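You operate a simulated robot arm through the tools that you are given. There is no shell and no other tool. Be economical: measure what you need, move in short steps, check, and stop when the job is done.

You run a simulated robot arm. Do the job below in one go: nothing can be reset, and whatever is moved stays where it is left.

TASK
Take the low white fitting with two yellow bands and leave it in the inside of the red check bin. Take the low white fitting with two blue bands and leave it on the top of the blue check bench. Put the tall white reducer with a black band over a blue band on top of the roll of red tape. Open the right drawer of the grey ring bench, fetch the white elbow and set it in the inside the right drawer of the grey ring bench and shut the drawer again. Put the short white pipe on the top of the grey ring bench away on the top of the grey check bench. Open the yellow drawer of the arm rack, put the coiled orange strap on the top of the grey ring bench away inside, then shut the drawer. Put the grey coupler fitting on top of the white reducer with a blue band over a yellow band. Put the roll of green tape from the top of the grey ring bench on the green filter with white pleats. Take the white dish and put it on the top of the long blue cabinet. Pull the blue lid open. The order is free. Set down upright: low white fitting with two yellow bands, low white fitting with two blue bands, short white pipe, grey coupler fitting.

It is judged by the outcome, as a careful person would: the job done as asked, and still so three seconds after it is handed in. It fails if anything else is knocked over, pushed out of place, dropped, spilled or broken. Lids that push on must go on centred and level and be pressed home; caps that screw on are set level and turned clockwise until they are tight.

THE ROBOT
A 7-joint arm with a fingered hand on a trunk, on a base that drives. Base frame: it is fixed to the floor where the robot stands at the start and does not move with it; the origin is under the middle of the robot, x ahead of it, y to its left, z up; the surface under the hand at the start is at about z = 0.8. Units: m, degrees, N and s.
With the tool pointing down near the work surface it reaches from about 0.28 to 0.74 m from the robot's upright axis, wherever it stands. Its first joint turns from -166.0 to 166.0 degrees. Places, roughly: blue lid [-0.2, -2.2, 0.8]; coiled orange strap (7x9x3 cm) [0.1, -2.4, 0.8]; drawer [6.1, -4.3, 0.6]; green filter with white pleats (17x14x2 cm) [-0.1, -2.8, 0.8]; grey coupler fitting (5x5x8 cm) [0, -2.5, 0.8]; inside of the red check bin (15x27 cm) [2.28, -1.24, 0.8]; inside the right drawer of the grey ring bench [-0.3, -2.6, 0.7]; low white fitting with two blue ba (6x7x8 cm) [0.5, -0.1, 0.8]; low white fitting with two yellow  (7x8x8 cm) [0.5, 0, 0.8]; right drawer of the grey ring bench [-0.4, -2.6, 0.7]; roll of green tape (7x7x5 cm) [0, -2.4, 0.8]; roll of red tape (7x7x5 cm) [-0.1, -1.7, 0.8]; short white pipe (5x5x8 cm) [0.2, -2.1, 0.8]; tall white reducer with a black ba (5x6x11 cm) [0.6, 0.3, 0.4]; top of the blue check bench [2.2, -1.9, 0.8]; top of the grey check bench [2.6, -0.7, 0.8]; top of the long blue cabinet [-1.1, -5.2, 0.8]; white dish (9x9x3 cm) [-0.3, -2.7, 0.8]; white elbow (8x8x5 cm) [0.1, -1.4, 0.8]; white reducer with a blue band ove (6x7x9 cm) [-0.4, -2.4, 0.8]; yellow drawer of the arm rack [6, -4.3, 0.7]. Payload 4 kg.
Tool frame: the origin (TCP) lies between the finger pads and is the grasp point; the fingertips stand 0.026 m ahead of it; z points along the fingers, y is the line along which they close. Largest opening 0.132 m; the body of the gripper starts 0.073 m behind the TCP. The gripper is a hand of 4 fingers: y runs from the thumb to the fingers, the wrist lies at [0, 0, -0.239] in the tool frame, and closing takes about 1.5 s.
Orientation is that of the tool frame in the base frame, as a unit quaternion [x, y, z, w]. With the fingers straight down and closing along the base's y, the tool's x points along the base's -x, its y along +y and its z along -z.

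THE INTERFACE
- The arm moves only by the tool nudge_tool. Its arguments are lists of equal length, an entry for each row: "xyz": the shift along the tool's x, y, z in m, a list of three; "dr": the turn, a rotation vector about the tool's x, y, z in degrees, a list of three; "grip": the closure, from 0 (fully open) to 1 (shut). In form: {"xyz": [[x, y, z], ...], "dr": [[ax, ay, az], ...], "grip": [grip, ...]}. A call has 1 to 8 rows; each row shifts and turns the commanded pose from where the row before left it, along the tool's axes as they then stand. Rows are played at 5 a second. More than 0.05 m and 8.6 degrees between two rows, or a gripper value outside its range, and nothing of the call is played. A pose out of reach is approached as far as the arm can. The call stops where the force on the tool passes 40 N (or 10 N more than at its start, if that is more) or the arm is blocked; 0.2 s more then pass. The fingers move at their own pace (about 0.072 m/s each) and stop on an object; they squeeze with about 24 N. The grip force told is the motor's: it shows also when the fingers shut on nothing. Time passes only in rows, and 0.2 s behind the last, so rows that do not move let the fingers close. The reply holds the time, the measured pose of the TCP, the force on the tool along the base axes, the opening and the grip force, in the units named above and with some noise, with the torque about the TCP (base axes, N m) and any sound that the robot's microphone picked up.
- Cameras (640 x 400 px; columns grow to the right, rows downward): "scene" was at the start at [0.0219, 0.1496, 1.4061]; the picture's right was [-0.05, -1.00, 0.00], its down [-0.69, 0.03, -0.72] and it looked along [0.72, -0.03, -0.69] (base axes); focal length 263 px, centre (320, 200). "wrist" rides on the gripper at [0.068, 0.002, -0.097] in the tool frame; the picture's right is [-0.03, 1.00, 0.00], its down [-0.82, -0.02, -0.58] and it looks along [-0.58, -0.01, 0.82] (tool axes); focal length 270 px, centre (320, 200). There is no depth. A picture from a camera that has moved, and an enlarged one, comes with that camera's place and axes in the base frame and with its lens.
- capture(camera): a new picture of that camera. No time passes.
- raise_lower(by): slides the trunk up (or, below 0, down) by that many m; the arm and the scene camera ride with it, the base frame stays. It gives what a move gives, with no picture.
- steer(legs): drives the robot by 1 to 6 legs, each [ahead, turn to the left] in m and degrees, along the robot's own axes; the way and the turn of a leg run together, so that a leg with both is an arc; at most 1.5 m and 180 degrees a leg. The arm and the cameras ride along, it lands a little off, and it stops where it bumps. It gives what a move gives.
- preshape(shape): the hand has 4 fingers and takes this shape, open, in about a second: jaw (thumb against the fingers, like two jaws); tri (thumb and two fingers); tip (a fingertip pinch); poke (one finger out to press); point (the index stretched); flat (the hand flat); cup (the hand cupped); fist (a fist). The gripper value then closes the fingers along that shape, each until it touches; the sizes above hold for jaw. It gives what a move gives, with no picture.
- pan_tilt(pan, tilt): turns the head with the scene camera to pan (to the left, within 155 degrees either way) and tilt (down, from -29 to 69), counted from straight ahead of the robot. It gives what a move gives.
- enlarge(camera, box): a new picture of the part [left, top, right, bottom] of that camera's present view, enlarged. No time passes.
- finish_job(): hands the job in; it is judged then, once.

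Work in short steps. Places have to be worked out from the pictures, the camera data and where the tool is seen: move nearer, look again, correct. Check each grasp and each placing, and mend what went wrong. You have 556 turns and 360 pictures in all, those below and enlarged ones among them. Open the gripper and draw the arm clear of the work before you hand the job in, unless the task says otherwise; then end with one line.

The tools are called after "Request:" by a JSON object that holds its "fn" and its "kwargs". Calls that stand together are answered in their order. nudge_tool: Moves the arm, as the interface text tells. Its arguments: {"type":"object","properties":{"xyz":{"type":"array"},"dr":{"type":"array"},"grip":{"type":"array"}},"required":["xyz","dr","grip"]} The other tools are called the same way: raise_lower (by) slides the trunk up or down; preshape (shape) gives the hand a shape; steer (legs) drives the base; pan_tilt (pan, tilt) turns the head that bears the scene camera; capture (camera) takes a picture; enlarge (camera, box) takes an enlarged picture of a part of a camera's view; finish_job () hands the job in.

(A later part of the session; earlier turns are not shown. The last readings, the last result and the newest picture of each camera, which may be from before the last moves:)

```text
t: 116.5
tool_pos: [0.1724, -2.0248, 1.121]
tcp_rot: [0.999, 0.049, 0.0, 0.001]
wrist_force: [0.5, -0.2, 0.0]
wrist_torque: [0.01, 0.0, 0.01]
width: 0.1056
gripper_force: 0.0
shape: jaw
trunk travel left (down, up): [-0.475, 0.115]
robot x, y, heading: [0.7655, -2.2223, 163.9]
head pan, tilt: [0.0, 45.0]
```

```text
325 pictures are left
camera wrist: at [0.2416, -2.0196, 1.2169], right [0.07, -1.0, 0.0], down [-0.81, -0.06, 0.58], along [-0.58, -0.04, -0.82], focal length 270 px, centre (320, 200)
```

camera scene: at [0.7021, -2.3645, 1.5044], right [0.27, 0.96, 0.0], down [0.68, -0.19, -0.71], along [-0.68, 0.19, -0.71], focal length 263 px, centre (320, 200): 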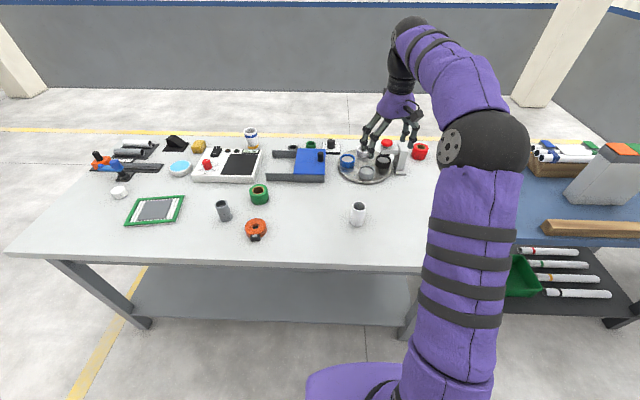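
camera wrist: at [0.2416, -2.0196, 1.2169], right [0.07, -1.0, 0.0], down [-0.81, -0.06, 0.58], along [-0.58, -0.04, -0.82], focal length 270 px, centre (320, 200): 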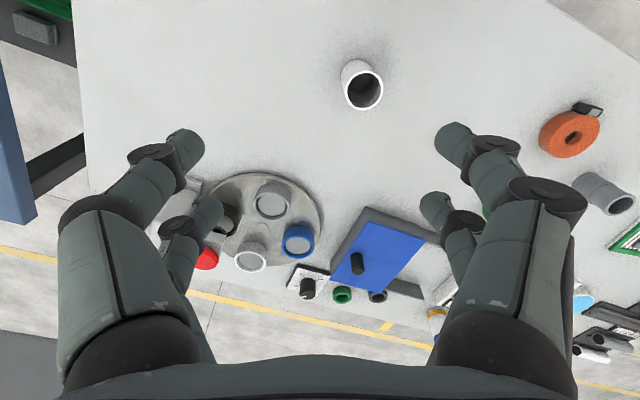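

The whole ring bench is visible. Let me enlarge to identify the objects on it.

Request:
{"fn": "enlarge", "kwargs": {"camera": "scene", "box": [70, 100, 300, 250]}}

Request:
{"fn": "enlarge", "kwargs": {"camera": "scene", "box": [230, 110, 450, 250]}}

```text
2.67 times, centred on (185, 175) of scene
camera zoom: at [0.7021, -2.3645, 1.5044], right [0.27, 0.96, 0.0], down [0.68, -0.19, -0.71], along [-0.68, 0.19, -0.71], focal length 702 px, centre (680, 267)
```

zoom: 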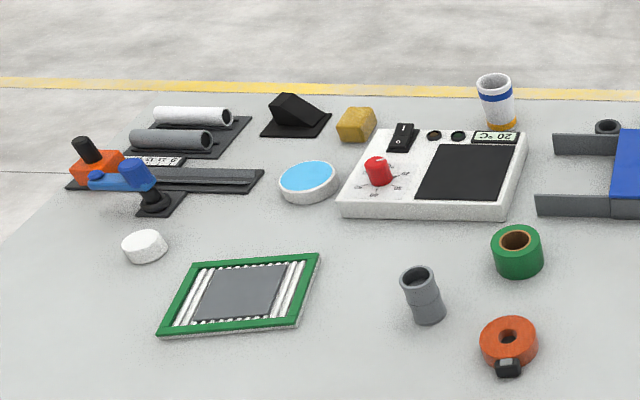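

```text
2.86 times, centred on (340, 180) of scene
camera zoom: at [0.7021, -2.3645, 1.5044], right [0.27, 0.96, 0.0], down [0.68, -0.19, -0.71], along [-0.68, 0.19, -0.71], focal length 752 px, centre (263, 257)
```

zoom: 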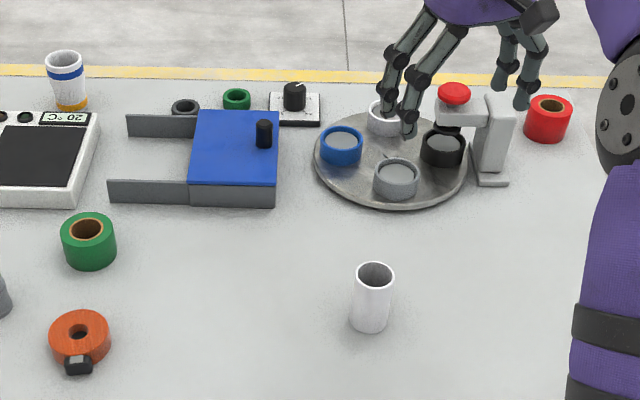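

I can see all objects: pipe at ~[0.165,-2.08]. Round parts slipped a little in "jaw"; let me see how the "tri" shape looks.

Request:
{"fn": "preshape", "kwargs": {"shape": "tri"}}

Request:
{"fn": "capture", "kwargs": {"camera": "wrist"}}

Request:
{"fn": "nudge_tool", "kwargs": {"xyz": [[0, 0, 0], [0, 0, 0], [0, 0, 0], [0, 0, 0], [0, 0, 0]], "dr": [[0, 0, 0], [0, 0, 0], [0, 0, 0], [0, 0, 0], [0, 0, 0]], "grip": [0.65, 0.65, 0.65, 0.65, 0.65]}}

Request:
{"fn": "capture", "kwargs": {"camera": "wrist"}}

```text
t: 117.4
tool_pos: [0.1732, -2.0248, 1.1205]
tcp_rot: [0.999, 0.049, 0.0, -0.001]
wrist_force: [0.3, 0.1, 0.6]
wrist_torque: [-0.01, -0.02, -0.03]
width: 0.1319
gripper_force: 0.0
shape: tri
trunk travel left (down, up): [-0.475, 0.115]
robot x, y, heading: [0.7633, -2.2257, 164.1]
head pan, tilt: [0.0, 45.0]
```

```text
322 pictures are left
camera wrist: at [0.2416, -2.0196, 1.2169], right [0.07, -1.0, 0.0], down [-0.81, -0.06, 0.58], along [-0.58, -0.04, -0.82], focal length 270 px, centre (320, 200)
```

wrist: 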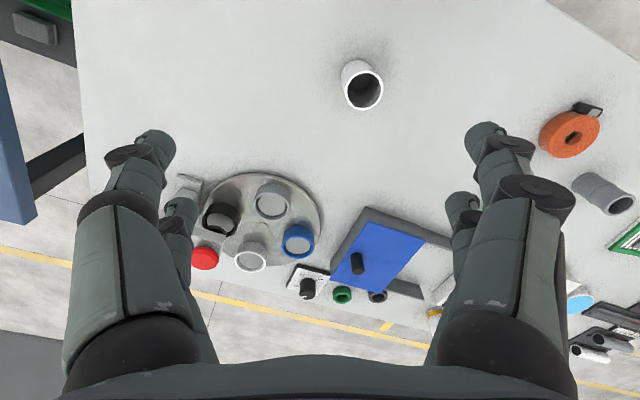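

```text
t: 118.6
tool_pos: [0.1741, -2.0249, 1.1197]
tcp_rot: [0.999, 0.049, 0.0, -0.001]
wrist_force: [-0.4, 0.9, -0.6]
wrist_torque: [-0.02, 0.01, 0.01]
width: 0.0466
gripper_force: 0.0
shape: tri
trunk travel left (down, up): [-0.475, 0.115]
robot x, y, heading: [0.7607, -2.2245, 164.1]
head pan, tilt: [0.0, 45.0]
```

```text
321 pictures are left
camera wrist: at [0.2416, -2.0196, 1.2169], right [0.07, -1.0, 0.0], down [-0.81, -0.06, 0.58], along [-0.58, -0.04, -0.82], focal length 270 px, centre (320, 200)
```

wrist: 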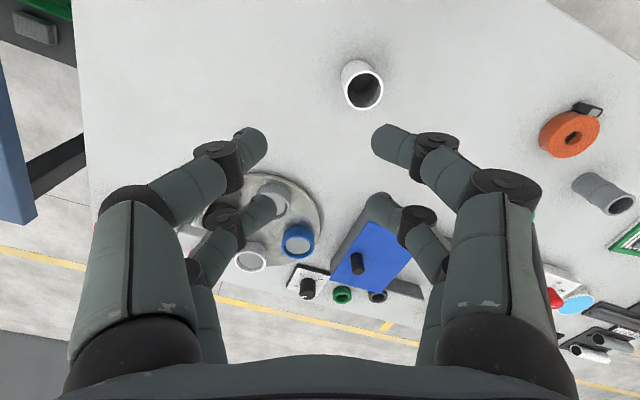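

"tri" looks the same on this hand, so stay with jaw. Move over the pipe, part-open, and look.

Request:
{"fn": "preshape", "kwargs": {"shape": "jaw"}}

Request:
{"fn": "nudge_tool", "kwargs": {"xyz": [[-0.004, 0.028, 0.03], [-0.005, 0.028, 0.03], [0, 0, 0.04], [0, 0, 0.04], [0, 0, 0.04]], "dr": [[0, 0, 0], [0, 0, 0], [0, 0, 0], [0, 0, 0], [0, 0, 0]], "grip": [0.3, 0.3, 0.3, 0.3, 0.3]}}

Request:
{"fn": "capture", "kwargs": {"camera": "wrist"}}

```text
t: 119.5
tool_pos: [0.1742, -2.0251, 1.1194]
tcp_rot: [0.999, 0.05, 0.0, 0.0]
wrist_force: [0.5, 0.0, -1.0]
wrist_torque: [-0.01, 0.0, -0.03]
width: 0.1317
gripper_force: 0.0
shape: jaw
trunk travel left (down, up): [-0.475, 0.115]
robot x, y, heading: [0.7667, -2.2261, 164.2]
head pan, tilt: [0.0, 45.0]
```

```text
t: 120.7
tool_pos: [0.1712, -2.084, 0.9401]
tcp_rot: [0.999, 0.05, -0.001, 0.001]
wrist_force: [0.0, 0.6, -0.1]
wrist_torque: [0.02, -0.05, -0.01]
width: 0.0927
gripper_force: 0.2
shape: jaw
trunk travel left (down, up): [-0.475, 0.115]
robot x, y, heading: [0.7663, -2.226, 164.4]
head pan, tilt: [0.0, 45.0]
```

```text
320 pictures are left
camera wrist: at [0.2392, -2.0783, 1.0378], right [0.07, -1.0, 0.0], down [-0.81, -0.06, 0.58], along [-0.58, -0.04, -0.82], focal length 270 px, centre (320, 200)
```

wrist: 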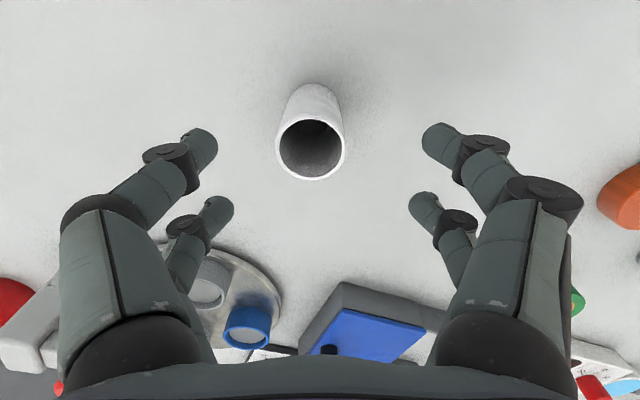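

Nearly perfect; 5 mm sideways correction, descend and close.

Request:
{"fn": "nudge_tool", "kwargs": {"xyz": [[0, -0.005, 0.03], [0, 0, 0.035], [0, 0, 0.027], [0, 0, 0], [0, 0, 0], [0, 0, 0], [0, 0, 0]], "dr": [[0, 0, 0], [0, 0, 0], [0, 0, 0], [0, 0, 0], [0, 0, 0], [0, 0, 0], [0, 0, 0]], "grip": [0.3, 0.3, 0.3, 0.5, 0.6, 0.75, 0.75]}}

Request:
{"fn": "capture", "kwargs": {"camera": "wrist"}}

```text
t: 122.3
tool_pos: [0.1717, -2.0781, 0.8484]
tcp_rot: [0.999, 0.051, 0.0, 0.0]
wrist_force: [-0.1, 0.1, 0.6]
wrist_torque: [0.0, 0.01, 0.0]
width: 0.034
gripper_force: 0.1
shape: jaw
trunk travel left (down, up): [-0.475, 0.115]
robot x, y, heading: [0.7661, -2.2233, 164.1]
head pan, tilt: [0.0, 45.0]
```

```text
319 pictures are left
camera wrist: at [0.2387, -2.0719, 0.9448], right [0.07, -1.0, 0.0], down [-0.81, -0.06, 0.58], along [-0.58, -0.04, -0.82], focal length 270 px, centre (320, 200)
```

wrist: 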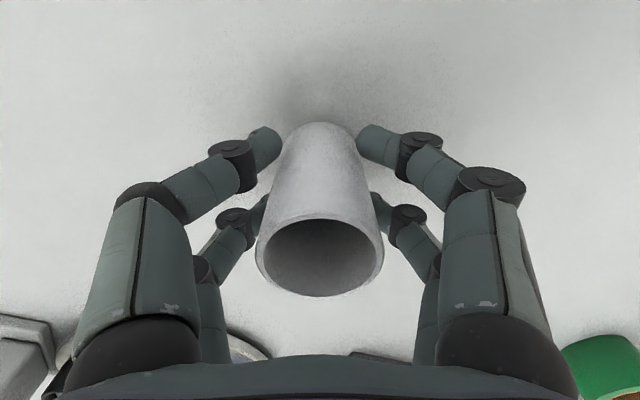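

Not yet in contact; continue closing.

Request:
{"fn": "nudge_tool", "kwargs": {"xyz": [[0, 0, 0], [0, 0, 0], [0, 0, 0], [0, 0, 0]], "dr": [[0, 0, 0], [0, 0, 0], [0, 0, 0], [0, 0, 0]], "grip": [0.85, 0.9, 0.9, 0.9]}}

Request:
{"fn": "capture", "kwargs": {"camera": "wrist"}}

```text
t: 123.3
tool_pos: [0.1708, -2.0782, 0.8484]
tcp_rot: [0.999, 0.05, 0.0, 0.0]
wrist_force: [0.2, -0.4, -0.4]
wrist_torque: [0.03, 0.0, 0.0]
width: 0.021
gripper_force: 23.2
shape: jaw
trunk travel left (down, up): [-0.475, 0.115]
robot x, y, heading: [0.7672, -2.2229, 164.2]
head pan, tilt: [0.0, 45.0]
```

```text
318 pictures are left
camera wrist: at [0.2387, -2.0719, 0.9448], right [0.07, -1.0, 0.0], down [-0.81, -0.06, 0.58], along [-0.58, -0.04, -0.82], focal length 270 px, centre (320, 200)
```

wrist: 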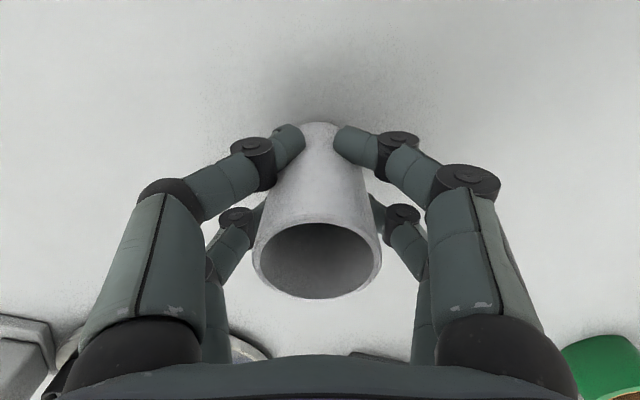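

Gripped firmly. Lift, back away and carry it toward the grey check bench.

Request:
{"fn": "nudge_tool", "kwargs": {"xyz": [[0, 0, -0.03], [0, 0, -0.05], [0, 0, -0.05], [0, 0, -0.05], [0, 0, -0.05], [0, 0, -0.04]], "dr": [[0, 0, 0], [0, 0, 0], [0, 0, 0], [0, 0, 0], [0, 0, 0], [0, 0, 0]], "grip": [0.9, 0.9, 0.9, 0.9, 0.9, 0.9]}}

Request:
{"fn": "steer", "kwargs": {"legs": [[-0.35, 0], [0, -98], [1.5, 0], [0, -82]]}}

Request:
{"fn": "pan_tilt", "kwargs": {"pan": 10, "tilt": 40}}

Request:
{"fn": "capture", "kwargs": {"camera": "scene"}}

```text
t: 124.7
tool_pos: [0.1701, -2.0772, 1.121]
tcp_rot: [0.999, 0.049, 0.001, 0.0]
wrist_force: [0.4, 1.4, 0.2]
wrist_torque: [0.02, -0.03, 0.02]
width: 0.0203
gripper_force: 24.4
shape: jaw
trunk travel left (down, up): [-0.475, 0.115]
robot x, y, heading: [0.7666, -2.2252, 164.0]
head pan, tilt: [0.0, 45.0]
```

```text
t: 142.6
tool_pos: [2.3454, -1.1182, 1.1206]
tcp_rot: [-0.032, 0.999, 0.0, 0.0]
wrist_force: [-0.4, -1.0, 0.0]
wrist_torque: [-0.01, -0.02, 0.02]
width: 0.0199
gripper_force: 24.0
shape: jaw
trunk travel left (down, up): [-0.475, 0.115]
robot x, y, heading: [1.7534, -0.9513, -17.8]
head pan, tilt: [0.0, 45.0]
```

```text
t: 143.3
tool_pos: [2.3444, -1.1187, 1.1205]
tcp_rot: [-0.033, 0.999, 0.001, 0.0]
wrist_force: [0.2, 0.0, -0.6]
wrist_torque: [0.0, -0.02, -0.02]
width: 0.0202
gripper_force: 23.9
shape: jaw
trunk travel left (down, up): [-0.475, 0.115]
robot x, y, heading: [1.7555, -0.9496, -17.8]
head pan, tilt: [10.0, 40.0]
```

```text
317 pictures are left
camera scene: at [1.8283, -0.7983, 1.5116], right [-0.14, -0.99, 0.0], down [-0.64, 0.09, -0.77], along [0.76, -0.11, -0.64], focal length 263 px, centre (320, 200)
```

scene: 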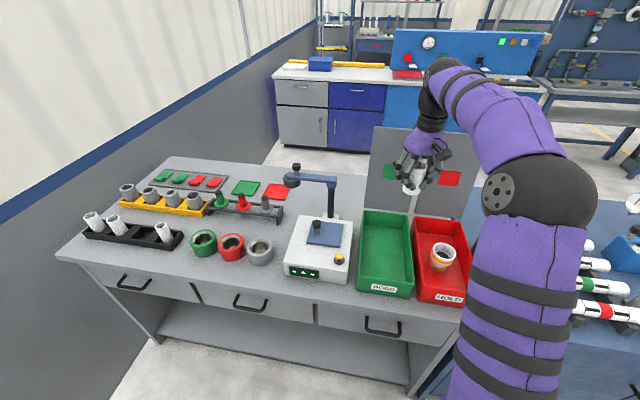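

There is a free strip on the grey check bench in front of the tape rolls (~[2.345,-0.625]). Move the pipe there at height.

Request:
{"fn": "nudge_tool", "kwargs": {"xyz": [[0, 0.049, 0], [0, 0.049, 0], [-0.004, 0.049, 0], [-0.004, 0.049, 0], [-0.006, 0.049, 0], [-0.006, 0.049, 0], [-0.006, 0.049, 0], [-0.006, 0.049, 0]], "dr": [[0, 0, 0], [0, 0, 0], [0, 0, 0], [0, 0, 0], [0, 0, 0], [0, 0, 0], [0, 0, 0], [0, 0, 0]], "grip": [0.9, 0.9, 0.9, 0.9, 0.9, 0.9, 0.9, 0.9]}}

Request:
{"fn": "nudge_tool", "kwargs": {"xyz": [[0, 0.045, 0], [0, 0.045, 0], [0, 0.008, 0.02], [0, 0, 0.04], [0, 0, 0.04], [0, 0, 0.04]], "dr": [[0, 0, 7], [0, 0, 7], [0, 0, 6], [0, 0, 0], [0, 0, 0], [0, 0, 0]], "grip": [0.9, 0.9, 0.9, 0.9, 0.9, 0.9]}}

Request:
{"fn": "enlarge", "kwargs": {"camera": "scene", "box": [140, 140, 380, 320]}}

Request:
{"fn": "capture", "kwargs": {"camera": "wrist"}}

```text
t: 145.1
tool_pos: [2.3524, -0.7235, 1.1209]
tcp_rot: [-0.033, 0.999, -0.001, 0.0]
wrist_force: [1.1, -0.1, 0.1]
wrist_torque: [0.0, 0.07, -0.04]
width: 0.0196
gripper_force: 24.0
shape: jaw
trunk travel left (down, up): [-0.475, 0.115]
robot x, y, heading: [1.7538, -0.9505, -17.9]
head pan, tilt: [10.0, 40.0]
```

```text
t: 146.5
tool_pos: [2.3398, -0.6373, 0.974]
tcp_rot: [0.142, 0.99, 0.0, 0.0]
wrist_force: [0.2, -0.1, -0.9]
wrist_torque: [0.0, -0.02, -0.04]
width: 0.0198
gripper_force: 24.0
shape: jaw
out of reach, approached as far as the arm can: row 2
trunk travel left (down, up): [-0.475, 0.115]
robot x, y, heading: [1.7583, -0.9528, -17.9]
head pan, tilt: [10.0, 40.0]
```

```text
2.22 times, centred on (260, 230) of scene
camera zoom: at [1.8285, -0.798, 1.5116], right [-0.14, -0.99, 0.0], down [-0.64, 0.09, -0.77], along [0.76, -0.11, -0.64], focal length 585 px, centre (453, 133)
```

zoom: 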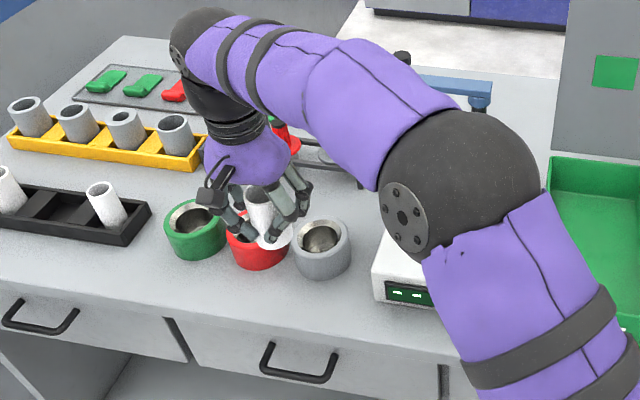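

```text
315 pictures are left
camera wrist: at [2.2754, -0.6152, 1.0702], right [0.3, 0.95, 0.0], down [0.78, -0.25, 0.58], along [0.55, -0.18, -0.82], focal length 270 px, centre (320, 200)
```

wrist: 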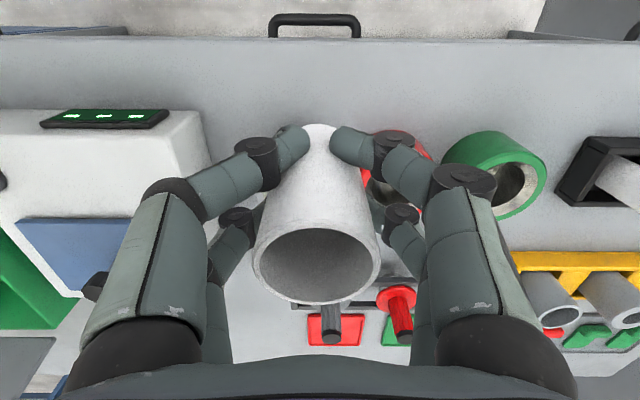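

The vertical below the pipe is free bench surface between the edge and the tapes. Lower.

Request:
{"fn": "nudge_tool", "kwargs": {"xyz": [[0, 0, 0.04], [0, 0, 0.04], [0, 0, 0.03]], "dr": [[0, 0, 0], [0, 0, 0], [0, 0, 0]], "grip": [0.9, 0.9, 0.9]}}

Request:
{"fn": "nudge_tool", "kwargs": {"xyz": [[0, 0, 0.005], [0, 0, 0.004], [0, 0, 0.004], [0, 0, 0.004], [0, 0, 0.004]], "dr": [[0, 0, 0], [0, 0, 0], [0, 0, 0], [0, 0, 0], [0, 0, 0]], "grip": [0.9, 0.9, 0.9, 0.9, 0.9]}}

Request:
{"fn": "capture", "kwargs": {"camera": "wrist"}}

Request:
{"fn": "enlarge", "kwargs": {"camera": "scene", "box": [140, 140, 380, 320]}}

```text
t: 147.3
tool_pos: [2.3432, -0.6381, 0.8631]
tcp_rot: [0.142, 0.99, -0.001, 0.0]
wrist_force: [0.2, 0.6, -0.6]
wrist_torque: [0.01, 0.01, 0.01]
width: 0.0194
gripper_force: 23.7
shape: jaw
trunk travel left (down, up): [-0.475, 0.115]
robot x, y, heading: [1.751, -0.9511, -17.9]
head pan, tilt: [10.0, 40.0]
```

```text
t: 148.5
tool_pos: [2.3416, -0.6354, 0.8463]
tcp_rot: [0.142, 0.99, 0.003, 0.003]
wrist_force: [0.0, -0.1, 20.5]
wrist_torque: [-0.11, -0.15, -0.01]
width: 0.0197
gripper_force: 23.4
shape: jaw
trunk travel left (down, up): [-0.475, 0.115]
robot x, y, heading: [1.7532, -0.953, -18.0]
head pan, tilt: [10.0, 40.0]
```

```text
314 pictures are left
camera wrist: at [2.2755, -0.6154, 0.9423], right [0.3, 0.95, 0.0], down [0.77, -0.25, 0.58], along [0.55, -0.17, -0.81], focal length 270 px, centre (320, 200)
```

wrist: 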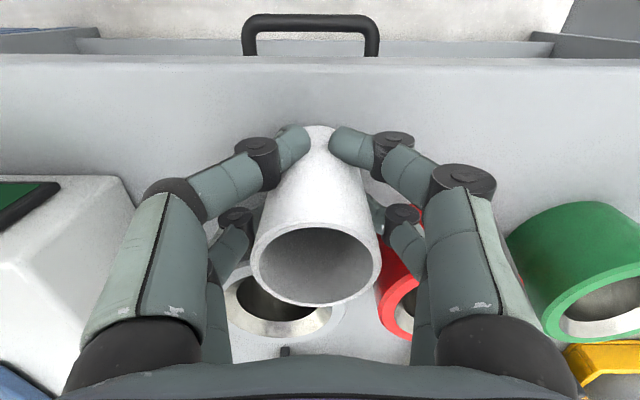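

```text
2.22 times, centred on (260, 230) of scene
camera zoom: at [1.8265, -0.799, 1.5123], right [-0.14, -0.99, 0.0], down [-0.64, 0.09, -0.77], along [0.76, -0.11, -0.64], focal length 585 px, centre (453, 133)
```

zoom: 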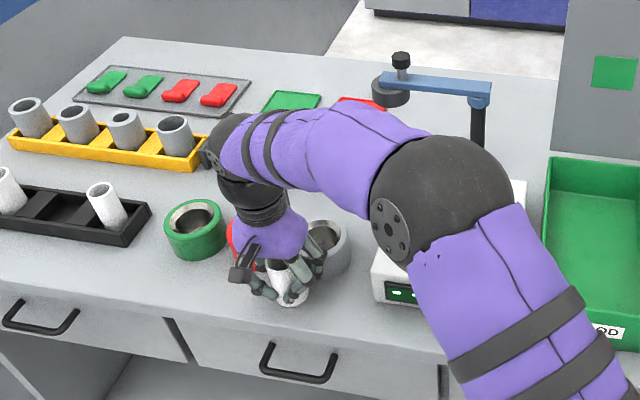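

Seated. Release slightly (staying clear of the red tape) and rise.

Request:
{"fn": "nudge_tool", "kwargs": {"xyz": [[0, 0, 0], [0, 0, 0], [0, 0, 0], [0, 0, -0.03], [0, 0, -0.04], [0, 0, -0.05], [0, 0, -0.05], [0, 0, -0.05]], "dr": [[0, 0, 0], [0, 0, 0], [0, 0, 0], [0, 0, 0], [0, 0, 0], [0, 0, 0], [0, 0, 0], [0, 0, 0]], "grip": [0.75, 0.62, 0.55, 0.55, 0.5, 0.5, 0.5, 0.5]}}

Request:
{"fn": "enlarge", "kwargs": {"camera": "scene", "box": [140, 140, 380, 320]}}

Request:
{"fn": "capture", "kwargs": {"camera": "wrist"}}

```text
t: 150.3
tool_pos: [2.343, -0.6358, 1.0627]
tcp_rot: [0.141, 0.99, 0.0, 0.0]
wrist_force: [0.2, -0.4, -0.4]
wrist_torque: [0.01, 0.03, -0.01]
width: 0.0656
gripper_force: 0.2
shape: jaw
trunk travel left (down, up): [-0.475, 0.115]
robot x, y, heading: [1.7543, -0.9481, -17.8]
head pan, tilt: [10.0, 40.0]
```

```text
2.22 times, centred on (260, 230) of scene
camera zoom: at [1.8282, -0.7981, 1.5116], right [-0.14, -0.99, 0.0], down [-0.64, 0.09, -0.77], along [0.76, -0.11, -0.64], focal length 585 px, centre (453, 133)
```

zoom: 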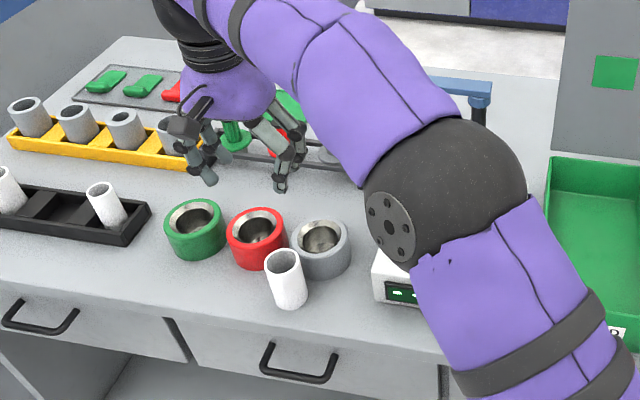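

```text
311 pictures are left
camera wrist: at [2.2767, -0.6153, 1.1599], right [0.3, 0.95, 0.0], down [0.78, -0.25, 0.58], along [0.55, -0.18, -0.82], focal length 270 px, centre (320, 200)
```

wrist: 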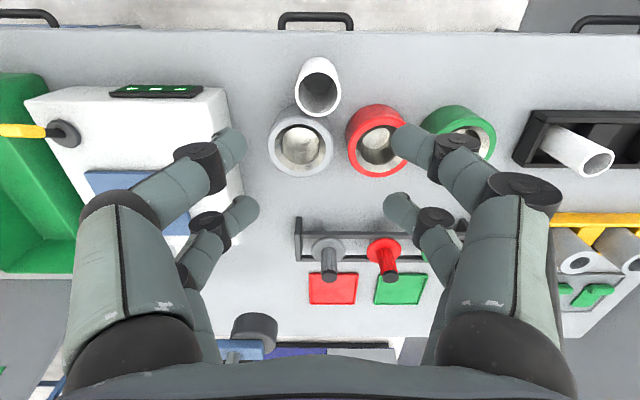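

Pipe stands upright on the grey check bench. Next: green tape onto the filter, from the ring bench's aisle side. Drive to face it at ~[0.62,-2.66].

Request:
{"fn": "nudge_tool", "kwargs": {"xyz": [[0, -0.04, -0.04], [0, -0.045, -0.02], [0, -0.045, 0], [0, -0.045, 0]], "dr": [[0, 0, -7], [0, 0, -7], [0, 0, -7], [0, 0, -7]], "grip": [0.3, 0.3, 0.3, 0.3]}}

Request:
{"fn": "steer", "kwargs": {"legs": [[-0.4, 0], [0, -85], [1.0, 0], [0.96, 0], [0, -91], [0.3, 0]]}}

Request:
{"fn": "pan_tilt", "kwargs": {"pan": 0, "tilt": 48}}

Request:
{"fn": "capture", "kwargs": {"camera": "scene"}}

Request:
{"fn": "capture", "kwargs": {"camera": "wrist"}}

```text
refused: row 1 steps farther than a row can; nothing moved
```

```text
t: 172.1
tool_pos: [0.0721, -3.0006, 1.0637]
tcp_rot: [0.993, -0.115, 0.0, 0.0]
wrist_force: [-0.6, 0.3, -0.2]
wrist_torque: [-0.03, 0.02, -0.01]
width: 0.0656
gripper_force: 0.0
shape: jaw
trunk travel left (down, up): [-0.475, 0.115]
robot x, y, heading: [0.6442, -2.6582, 165.0]
head pan, tilt: [10.0, 40.0]
```

```text
t: 172.8
tool_pos: [0.0725, -3.0002, 1.062]
tcp_rot: [0.993, -0.116, 0.0, 0.0]
wrist_force: [-0.7, 0.8, 0.0]
wrist_torque: [0.01, -0.03, 0.03]
width: 0.0655
gripper_force: 0.1
shape: jaw
trunk travel left (down, up): [-0.475, 0.115]
robot x, y, heading: [0.6445, -2.6572, 165.2]
head pan, tilt: [0.0, 48.0]
```

```text
310 pictures are left
camera scene: at [0.5852, -2.7986, 1.5002], right [0.25, 0.97, 0.0], down [0.72, -0.19, -0.67], along [-0.65, 0.17, -0.74], focal length 263 px, centre (320, 200)
```

scene: 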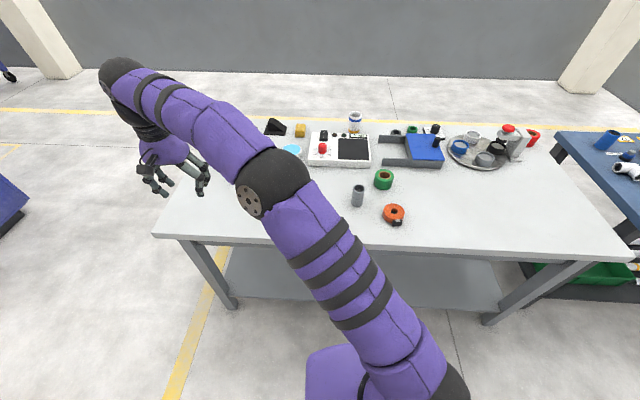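

```text
309 pictures are left
camera wrist: at [0.1384, -3.0167, 1.1597], right [-0.26, -0.97, 0.0], down [-0.79, 0.21, 0.58], along [-0.56, 0.15, -0.82], focal length 270 px, centre (320, 200)
```

wrist: 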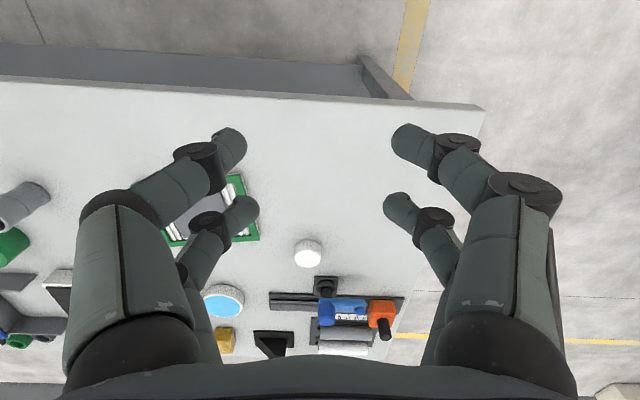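

Tape at ~[-0.032,-2.395] (edge of reach); the bench edge is still 0.49 m away, so drive 0.12 m closer and bring the hand over the tape.

Request:
{"fn": "steer", "kwargs": {"legs": [[0.12, 0]]}}

Request:
{"fn": "nudge_tool", "kwargs": {"xyz": [[-0.0114, -0.0468, 0], [-0.0114, -0.0468, 0], [-0.0114, -0.0468, 0], [-0.0114, -0.0468, 0], [-0.0114, -0.0468, 0], [-0.0114, -0.0468, 0], [-0.0114, -0.0468, 0], [-0.0114, -0.0468, 0]], "dr": [[0, 0, 0], [0, 0, 0], [0, 0, 0], [0, 0, 0], [0, 0, 0], [0, 0, 0], [0, 0, 0], [0, 0, 0]], "grip": [0.25, 0.25, 0.25, 0.25, 0.25, 0.25, 0.25, 0.25]}}

Request:
{"fn": "nudge_tool", "kwargs": {"xyz": [[-0.0114, -0.0468, 0], [-0.0114, -0.0468, 0], [-0.0114, -0.0468, 0], [-0.0114, -0.0468, 0], [0, 0, 0.04], [0, 0, 0.04]], "dr": [[0, 0, 0], [0, 0, 0], [0, 0, 0], [0, 0, 0], [0, 0, 0], [0, 0, 0]], "grip": [0.25, 0.25, 0.25, 0.25, 0.25, 0.25]}}

Request:
{"fn": "capture", "kwargs": {"camera": "wrist"}}

```text
t: 174.1
tool_pos: [-0.0455, -2.9705, 1.0612]
tcp_rot: [0.993, -0.116, 0.0, 0.0]
wrist_force: [-0.2, 0.8, -0.1]
wrist_torque: [-0.03, 0.0, 0.0]
width: 0.0655
gripper_force: 0.0
shape: jaw
trunk travel left (down, up): [-0.475, 0.115]
robot x, y, heading: [0.5249, -2.6269, 165.3]
head pan, tilt: [0.0, 48.0]
```

```text
t: 175.9
tool_pos: [-0.0492, -2.5824, 1.0625]
tcp_rot: [0.993, -0.114, 0.0, 0.0]
wrist_force: [0.8, -0.8, -0.2]
wrist_torque: [0.02, -0.01, 0.02]
width: 0.0989
gripper_force: 0.0
shape: jaw
trunk travel left (down, up): [-0.475, 0.115]
robot x, y, heading: [0.5231, -2.6237, 165.4]
head pan, tilt: [0.0, 48.0]
```

```text
t: 177.3
tool_pos: [-0.0494, -2.3918, 0.9827]
tcp_rot: [0.993, -0.114, 0.001, -0.001]
wrist_force: [0.1, -0.8, 0.1]
wrist_torque: [0.03, 0.0, 0.02]
width: 0.0986
gripper_force: 0.1
shape: jaw
trunk travel left (down, up): [-0.475, 0.115]
robot x, y, heading: [0.5278, -2.6251, 165.1]
head pan, tilt: [0.0, 48.0]
```

```text
308 pictures are left
camera wrist: at [0.0176, -2.4085, 1.0794], right [-0.25, -0.97, 0.0], down [-0.79, 0.21, 0.58], along [-0.56, 0.15, -0.82], focal length 270 px, centre (320, 200)
```

wrist: 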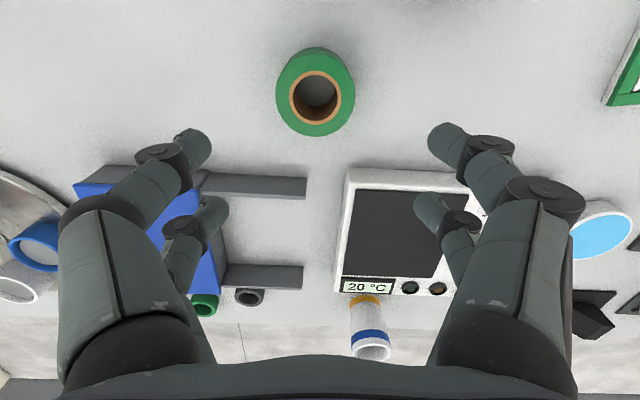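

Adjust ~1.2 cm and descend onto the tape.

Request:
{"fn": "nudge_tool", "kwargs": {"xyz": [[0.012, -0.003, 0.03], [0, 0, 0.04], [0, 0, 0.04], [0, 0, 0.033], [0, 0, 0], [0, 0, 0], [0, 0, 0]], "dr": [[0, 0, 0], [0, 0, 0], [0, 0, 0], [0, 0, 0], [0, 0, 0], [0, 0, 0], [0, 0, 0]], "grip": [0.25, 0.25, 0.25, 0.25, 0.5, 0.7, 0.8]}}

Request:
{"fn": "capture", "kwargs": {"camera": "wrist"}}

```text
t: 178.9
tool_pos: [-0.0389, -2.3904, 0.843]
tcp_rot: [0.993, -0.116, 0.0, 0.0]
wrist_force: [-0.7, -0.1, -0.4]
wrist_torque: [0.01, 0.02, 0.0]
width: 0.0476
gripper_force: 24.3
shape: jaw
trunk travel left (down, up): [-0.475, 0.115]
robot x, y, heading: [0.5286, -2.6205, 165.3]
head pan, tilt: [0.0, 48.0]
```

```text
307 pictures are left
camera wrist: at [0.0281, -2.4067, 0.9381], right [-0.25, -0.97, 0.0], down [-0.79, 0.21, 0.58], along [-0.56, 0.15, -0.82], focal length 270 px, centre (320, 200)
```

wrist: 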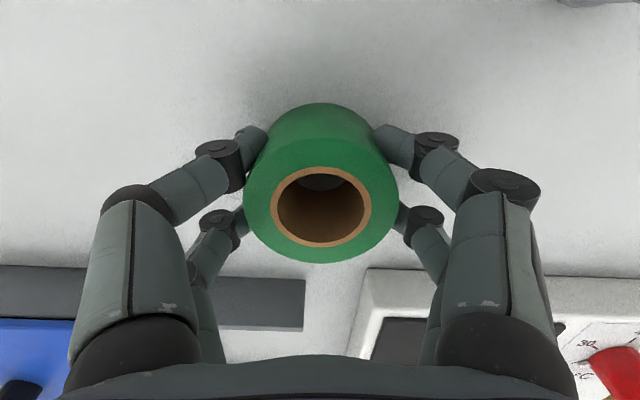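

Held. Lift and carry over the filter.

Request:
{"fn": "nudge_tool", "kwargs": {"xyz": [[0, 0, -0.03], [0, 0, -0.05], [0, 0, -0.05]], "dr": [[0, 0, 0], [0, 0, 0], [0, 0, 0]], "grip": [0.85, 0.85, 0.85]}}

Request:
{"fn": "nudge_tool", "kwargs": {"xyz": [[0.0089, 0.0449, 0], [0.0089, 0.0449, 0], [0.0089, 0.0449, 0], [0.0089, 0.0449, 0], [0.0089, 0.0449, 0], [0.0089, 0.0449, 0], [0.0089, 0.0449, 0], [0.0089, 0.0449, 0]], "dr": [[0, 0, 0], [0, 0, 0], [0, 0, 0], [0, 0, 0], [0, 0, 0], [0, 0, 0], [0, 0, 0], [0, 0, 0]], "grip": [0.85, 0.85, 0.85, 0.85, 0.85, 0.85, 0.85, 0.85]}}

Request:
{"fn": "capture", "kwargs": {"camera": "wrist"}}

Request:
{"fn": "enlarge", "kwargs": {"camera": "scene", "box": [180, 80, 440, 260]}}

```text
t: 179.7
tool_pos: [-0.0363, -2.3914, 0.9747]
tcp_rot: [0.993, -0.115, 0.0, 0.0]
wrist_force: [-0.4, 0.1, -0.8]
wrist_torque: [0.0, -0.05, 0.0]
width: 0.0475
gripper_force: 23.9
shape: jaw
trunk travel left (down, up): [-0.475, 0.115]
robot x, y, heading: [0.5279, -2.6234, 165.5]
head pan, tilt: [0.0, 48.0]
```

```text
t: 181.5
tool_pos: [-0.0489, -2.7578, 0.9703]
tcp_rot: [0.993, -0.116, 0.0, 0.0]
wrist_force: [-0.4, 0.5, -1.4]
wrist_torque: [-0.04, 0.04, -0.04]
width: 0.0472
gripper_force: 24.1
shape: jaw
trunk travel left (down, up): [-0.475, 0.115]
robot x, y, heading: [0.5259, -2.6271, 165.2]
head pan, tilt: [0.0, 48.0]
```

```text
306 pictures are left
camera wrist: at [0.0172, -2.7753, 1.0671], right [-0.25, -0.97, 0.0], down [-0.79, 0.21, 0.58], along [-0.56, 0.15, -0.82], focal length 270 px, centre (320, 200)
```

wrist: 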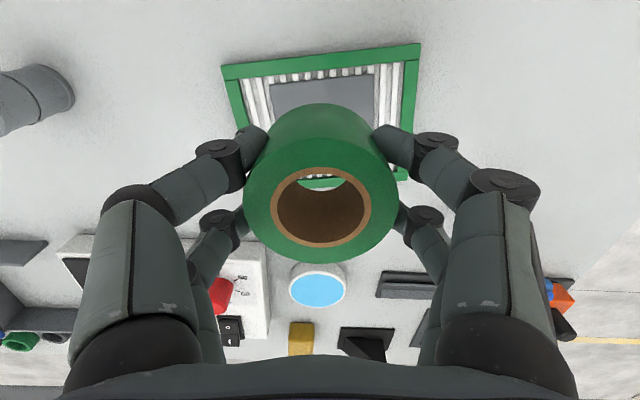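

```text
2.22 times, centred on (310, 170) of scene
camera zoom: at [0.4679, -2.7678, 1.5002], right [0.25, 0.97, 0.0], down [0.72, -0.19, -0.67], along [-0.65, 0.17, -0.74], focal length 585 px, centre (342, 267)
```

zoom: 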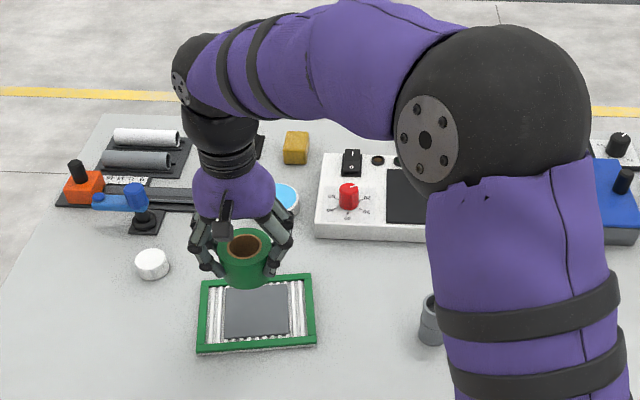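

Shift 1.6 cm away from the robot to centre over the filter, then lower to contact.

Request:
{"fn": "nudge_tool", "kwargs": {"xyz": [[-0.016, 0.001, 0.01], [0, 0, 0.04], [0, 0, 0.04]], "dr": [[0, 0, 0], [0, 0, 0], [0, 0, 0]], "grip": [0.85, 0.85, 0.85]}}

Request:
{"fn": "nudge_tool", "kwargs": {"xyz": [[0, 0, 0.005], [0, 0, 0.004], [0, 0, 0.003], [0, 0, 0.003]], "dr": [[0, 0, 0], [0, 0, 0], [0, 0, 0], [0, 0, 0]], "grip": [0.85, 0.85, 0.85, 0.85]}}

Request:
{"fn": "enlarge", "kwargs": {"camera": "scene", "box": [230, 140, 350, 240]}}

```text
t: 182.3
tool_pos: [-0.0637, -2.7572, 0.8807]
tcp_rot: [0.993, -0.115, 0.0, 0.0]
wrist_force: [0.2, 0.2, -0.9]
wrist_torque: [-0.01, -0.03, -0.03]
width: 0.0472
gripper_force: 23.7
shape: jaw
trunk travel left (down, up): [-0.475, 0.115]
robot x, y, heading: [0.5294, -2.6253, 165.2]
head pan, tilt: [0.0, 48.0]
```

```text
t: 183.3
tool_pos: [-0.0653, -2.7561, 0.8651]
tcp_rot: [0.993, -0.115, 0.0, 0.0]
wrist_force: [-0.4, -0.5, -0.6]
wrist_torque: [0.0, -0.02, -0.01]
width: 0.047
gripper_force: 23.9
shape: jaw
trunk travel left (down, up): [-0.475, 0.115]
robot x, y, heading: [0.5231, -2.6251, 165.4]
head pan, tilt: [0.0, 48.0]
```

```text
4.00 times, centred on (290, 190) of scene
camera zoom: at [0.4679, -2.7677, 1.5002], right [0.25, 0.97, 0.0], down [0.72, -0.19, -0.67], along [-0.65, 0.17, -0.74], focal length 1052 px, centre (440, 240)
```

zoom: 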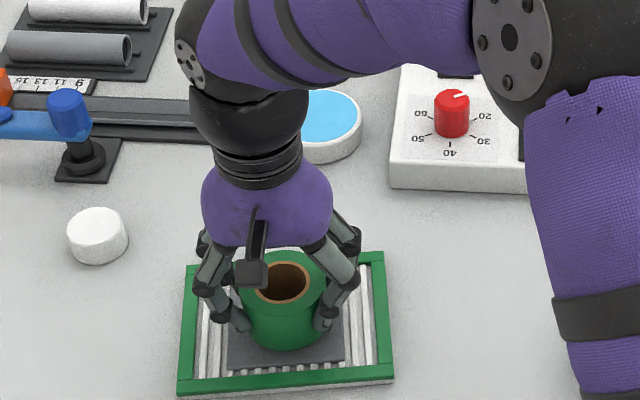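

Almost down and centred; continue in small steps until contact.

Request:
{"fn": "nudge_tool", "kwargs": {"xyz": [[0, 0, 0.003], [0, 0, 0.003], [0, 0, 0.003], [0, 0, 0.003]], "dr": [[0, 0, 0], [0, 0, 0], [0, 0, 0], [0, 0, 0]], "grip": [0.85, 0.85, 0.85, 0.85]}}

```text
t: 184.3
tool_pos: [-0.0661, -2.7544, 0.8548]
tcp_rot: [0.993, -0.116, 0.0, 0.0]
wrist_force: [0.5, -0.5, 3.7]
wrist_torque: [0.07, -0.04, 0.01]
width: 0.0472
gripper_force: 24.3
shape: jaw
trunk travel left (down, up): [-0.475, 0.115]
robot x, y, heading: [0.528, -2.6243, 165.3]
head pan, tilt: [0.0, 48.0]
```

Contact begins. Release and rise.

Request:
{"fn": "nudge_tool", "kwargs": {"xyz": [[0, 0, 0.002], [0, 0, 0], [0, 0, 0], [0, 0, -0.03], [0, 0, -0.04], [0, 0, -0.05], [0, 0, -0.05]], "dr": [[0, 0, 0], [0, 0, 0], [0, 0, 0], [0, 0, 0], [0, 0, 0], [0, 0, 0], [0, 0, 0]], "grip": [0.7, 0.5, 0.4, 0.35, 0.35, 0.35, 0.35]}}

Request:
{"fn": "enlarge", "kwargs": {"camera": "scene", "box": [180, 80, 440, 260]}}

Request:
{"fn": "capture", "kwargs": {"camera": "wrist"}}

```text
t: 185.9
tool_pos: [-0.0645, -2.7545, 1.0213]
tcp_rot: [0.993, -0.115, 0.0, 0.0]
wrist_force: [0.4, 0.6, 0.4]
wrist_torque: [-0.02, 0.0, 0.0]
width: 0.0853
gripper_force: 0.1
shape: jaw
trunk travel left (down, up): [-0.475, 0.115]
robot x, y, heading: [0.5255, -2.6295, 165.4]
head pan, tilt: [0.0, 48.0]
```

```text
2.22 times, centred on (310, 170) of scene
camera zoom: at [0.4681, -2.7677, 1.5002], right [0.25, 0.97, 0.0], down [0.72, -0.19, -0.67], along [-0.65, 0.17, -0.74], focal length 585 px, centre (342, 267)
```

zoom: 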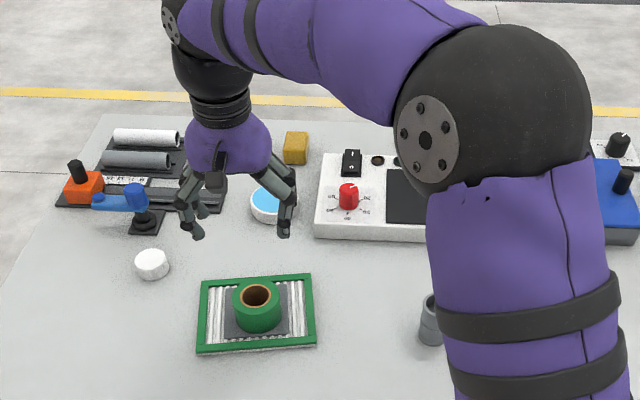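

```text
302 pictures are left
camera wrist: at [0.0022, -2.7717, 1.1184], right [-0.25, -0.97, 0.0], down [-0.79, 0.21, 0.58], along [-0.56, 0.15, -0.82], focal length 270 px, centre (320, 200)
```

wrist: 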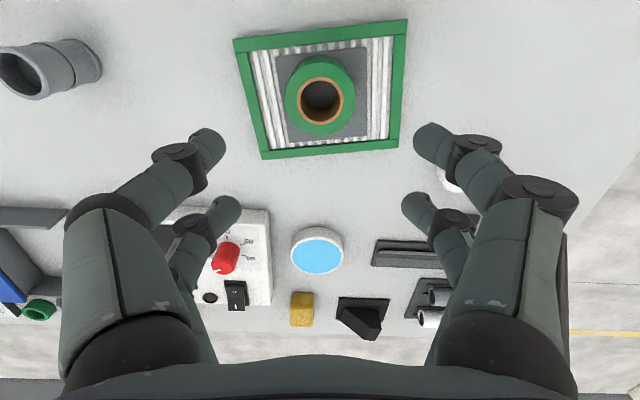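

Tape sits nicely on the filter. Next the coupler (~[0.01,-2.517]), which must go round to the west side. Move above it.

Request:
{"fn": "nudge_tool", "kwargs": {"xyz": [[0.003, -0.0415, 0], [0.003, -0.0415, 0], [0.003, -0.0415, 0], [0.003, -0.0415, 0], [0.003, -0.0415, 0], [0.003, -0.0415, 0], [0, 0, 0.03], [0, 0, 0.03]], "dr": [[0, 0, 0], [0, 0, 0], [0, 0, 0], [0, 0, 0], [0, 0, 0], [0, 0, 0], [0, 0, 0], [0, 0, 0]], "grip": [0.3, 0.3, 0.3, 0.3, 0.3, 0.3, 0.3, 0.3]}}

Request:
{"fn": "capture", "kwargs": {"camera": "wrist"}}

```text
t: 187.7
tool_pos: [0.0085, -2.5146, 0.9615]
tcp_rot: [0.993, -0.115, 0.0, 0.0]
wrist_force: [-0.2, -0.1, -0.4]
wrist_torque: [-0.01, -0.02, 0.0]
width: 0.0923
gripper_force: 0.1
shape: jaw
trunk travel left (down, up): [-0.475, 0.115]
robot x, y, heading: [0.5259, -2.6272, 165.3]
head pan, tilt: [0.0, 48.0]
```

```text
301 pictures are left
camera wrist: at [0.0754, -2.5319, 1.0576], right [-0.25, -0.97, 0.0], down [-0.79, 0.21, 0.58], along [-0.56, 0.15, -0.82], focal length 270 px, centre (320, 200)
```

wrist: 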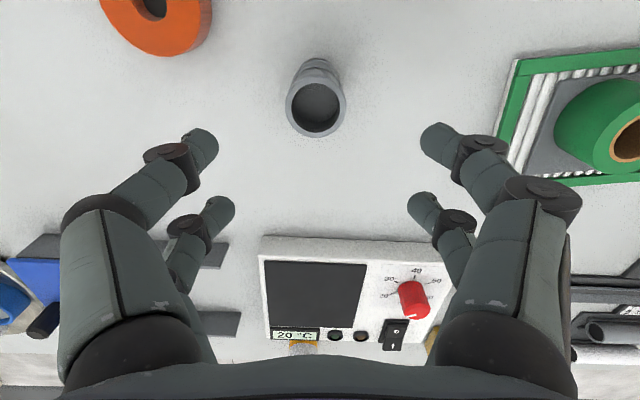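

Correct 2 cm toward the robot, descend and close.

Request:
{"fn": "nudge_tool", "kwargs": {"xyz": [[0.0195, -0.003, 0.02], [0, 0, 0.03], [0, 0, 0.03], [0, 0, 0.03], [0, 0, 0], [0, 0, 0], [0, 0, 0], [0, 0, 0]], "dr": [[0, 0, 0], [0, 0, 0], [0, 0, 0], [0, 0, 0], [0, 0, 0], [0, 0, 0], [0, 0, 0], [0, 0, 0]], "grip": [0.3, 0.3, 0.3, 0.3, 0.5, 0.7, 0.9, 0.9]}}

Request:
{"fn": "capture", "kwargs": {"camera": "wrist"}}

```text
t: 189.5
tool_pos: [0.0294, -2.5173, 0.8522]
tcp_rot: [0.993, -0.115, 0.0, 0.0]
wrist_force: [0.4, 0.5, -0.7]
wrist_torque: [-0.03, -0.01, 0.01]
width: 0.0116
gripper_force: 24.3
shape: jaw
trunk travel left (down, up): [-0.475, 0.115]
robot x, y, heading: [0.5292, -2.627, 165.3]
head pan, tilt: [0.0, 48.0]
```

```text
300 pictures are left
camera wrist: at [0.095, -2.535, 0.9486], right [-0.25, -0.97, 0.0], down [-0.79, 0.21, 0.58], along [-0.56, 0.15, -0.82], focal length 270 px, centre (320, 200)
```

wrist: 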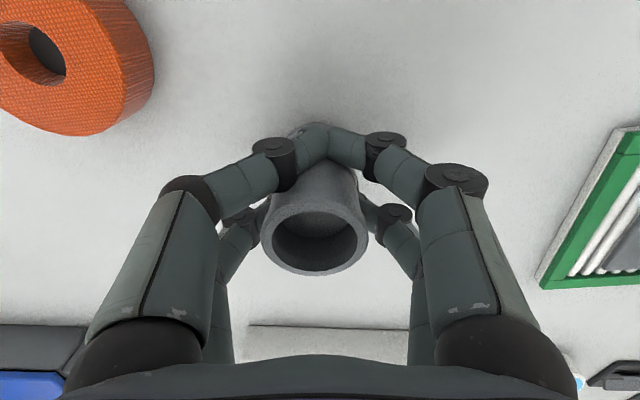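

Lift and check how it hangs.

Request:
{"fn": "nudge_tool", "kwargs": {"xyz": [[0, 0, -0.02], [0, 0, -0.03], [0, 0, -0.04], [0, 0, -0.04], [0, 0, -0.04]], "dr": [[0, 0, 0], [0, 0, 0], [0, 0, 0], [0, 0, 0], [0, 0, 0]], "grip": [0.9, 0.9, 0.9, 0.9, 0.9]}}

Request:
{"fn": "capture", "kwargs": {"camera": "wrist"}}

Request:
{"fn": "enlarge", "kwargs": {"camera": "scene", "box": [250, 60, 450, 210]}}

```text
t: 190.7
tool_pos: [0.0285, -2.5173, 1.0216]
tcp_rot: [0.993, -0.116, 0.0, 0.0]
wrist_force: [-0.3, -0.3, 1.0]
wrist_torque: [0.0, 0.01, 0.01]
width: 0.0115
gripper_force: 24.3
shape: jaw
trunk travel left (down, up): [-0.475, 0.115]
robot x, y, heading: [0.5225, -2.6231, 165.2]
head pan, tilt: [0.0, 48.0]
```

```text
299 pictures are left
camera wrist: at [0.0951, -2.5341, 1.1183], right [-0.25, -0.97, 0.0], down [-0.79, 0.21, 0.58], along [-0.56, 0.15, -0.82], focal length 270 px, centre (320, 200)
```

wrist: 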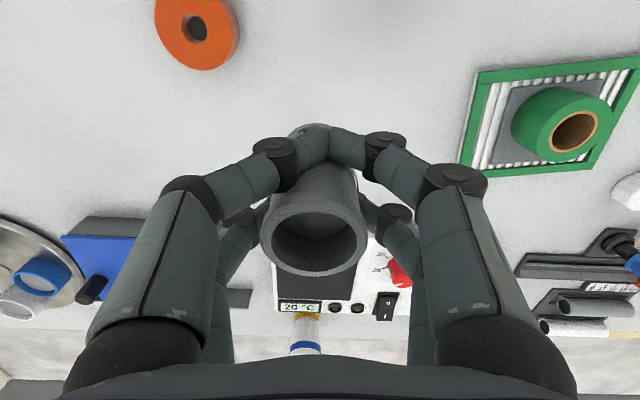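

```text
2.67 times, centred on (350, 135) of scene
camera zoom: at [0.4681, -2.7677, 1.5002], right [0.25, 0.97, 0.0], down [0.72, -0.19, -0.67], along [-0.65, 0.17, -0.74], focal length 702 px, centre (240, 373)
```

zoom: 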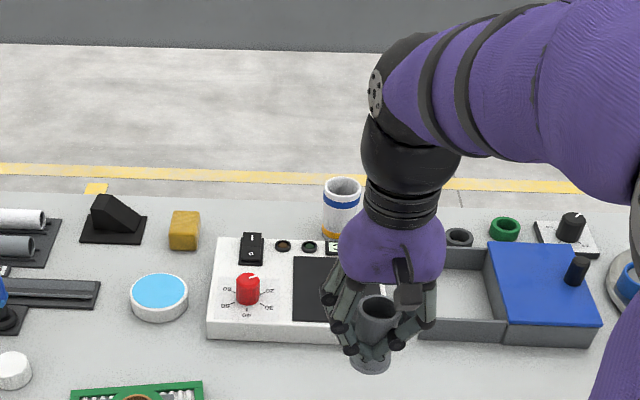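

Coupler is held upright. Drive round the south end to the west side of the ring bench.

Request:
{"fn": "nudge_tool", "kwargs": {"xyz": [[0, 0, -0.04], [0, 0, -0.04]], "dr": [[0, 0, 0], [0, 0, 0]], "grip": [0.9, 0.9]}}

Request:
{"fn": "steer", "kwargs": {"legs": [[-0.4, 0], [0, 87], [1.02, 0], [0, -72], [0.9, 0], [0.9, 0]]}}

Request:
{"fn": "steer", "kwargs": {"legs": [[0, -90], [1.4, 0], [0, -104]]}}

Request:
{"fn": "pan_tilt", "kwargs": {"pan": -15, "tilt": 40}}

Request:
{"fn": "capture", "kwargs": {"camera": "scene"}}

```text
t: 191.3
tool_pos: [0.0281, -2.5197, 1.1014]
tcp_rot: [0.993, -0.116, 0.0, 0.0]
wrist_force: [0.6, 0.1, 0.4]
wrist_torque: [-0.02, -0.02, 0.0]
width: 0.0117
gripper_force: 24.3
shape: jaw
trunk travel left (down, up): [-0.475, 0.115]
robot x, y, heading: [0.5246, -2.6238, 165.5]
head pan, tilt: [0.0, 48.0]
```

```text
t: 214.8
tool_pos: [-1.6833, -3.7741, 1.101]
tcp_rot: [1.0, 0.023, 0.0, 0.0]
wrist_force: [-0.3, 0.3, -0.2]
wrist_torque: [0.03, -0.03, 0.01]
width: 0.0113
gripper_force: 24.1
shape: jaw
trunk travel left (down, up): [-0.475, 0.115]
robot x, y, heading: [-1.1748, -3.7404, -178.9]
head pan, tilt: [0.0, 48.0]
```

```text
t: 230.8
tool_pos: [-0.7421, -2.3832, 1.1006]
tcp_rot: [0.075, 0.997, 0.0, -0.001]
wrist_force: [0.2, 1.0, -0.8]
wrist_torque: [0.01, -0.01, -0.02]
width: 0.0112
gripper_force: 24.1
shape: jaw
trunk travel left (down, up): [-0.475, 0.115]
robot x, y, heading: [-1.2464, -2.3184, -9.9]
head pan, tilt: [0.0, 48.0]
```

```text
t: 231.6
tool_pos: [-0.7424, -2.384, 1.0995]
tcp_rot: [0.074, 0.997, 0.0, -0.001]
wrist_force: [0.2, 0.1, -0.1]
wrist_torque: [0.02, -0.02, -0.04]
width: 0.0114
gripper_force: 23.4
shape: jaw
trunk travel left (down, up): [-0.475, 0.115]
robot x, y, heading: [-1.2483, -2.3177, -10.3]
head pan, tilt: [-15.0, 40.0]
```

```text
297 pictures are left
camera scene: at [-1.2019, -2.1928, 1.5116], right [-0.42, -0.91, 0.0], down [-0.58, 0.27, -0.77], along [0.69, -0.32, -0.64], focal length 263 px, centre (320, 200)
```

scene: 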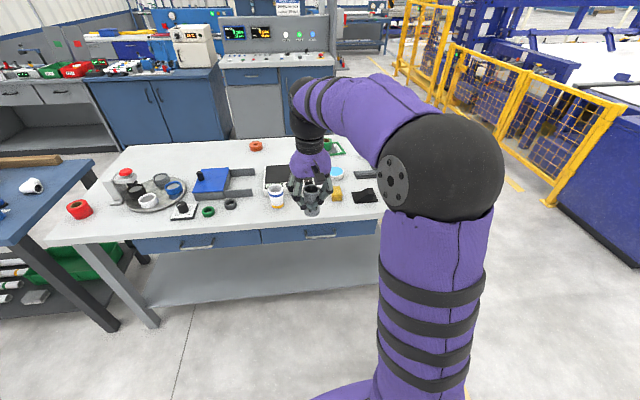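

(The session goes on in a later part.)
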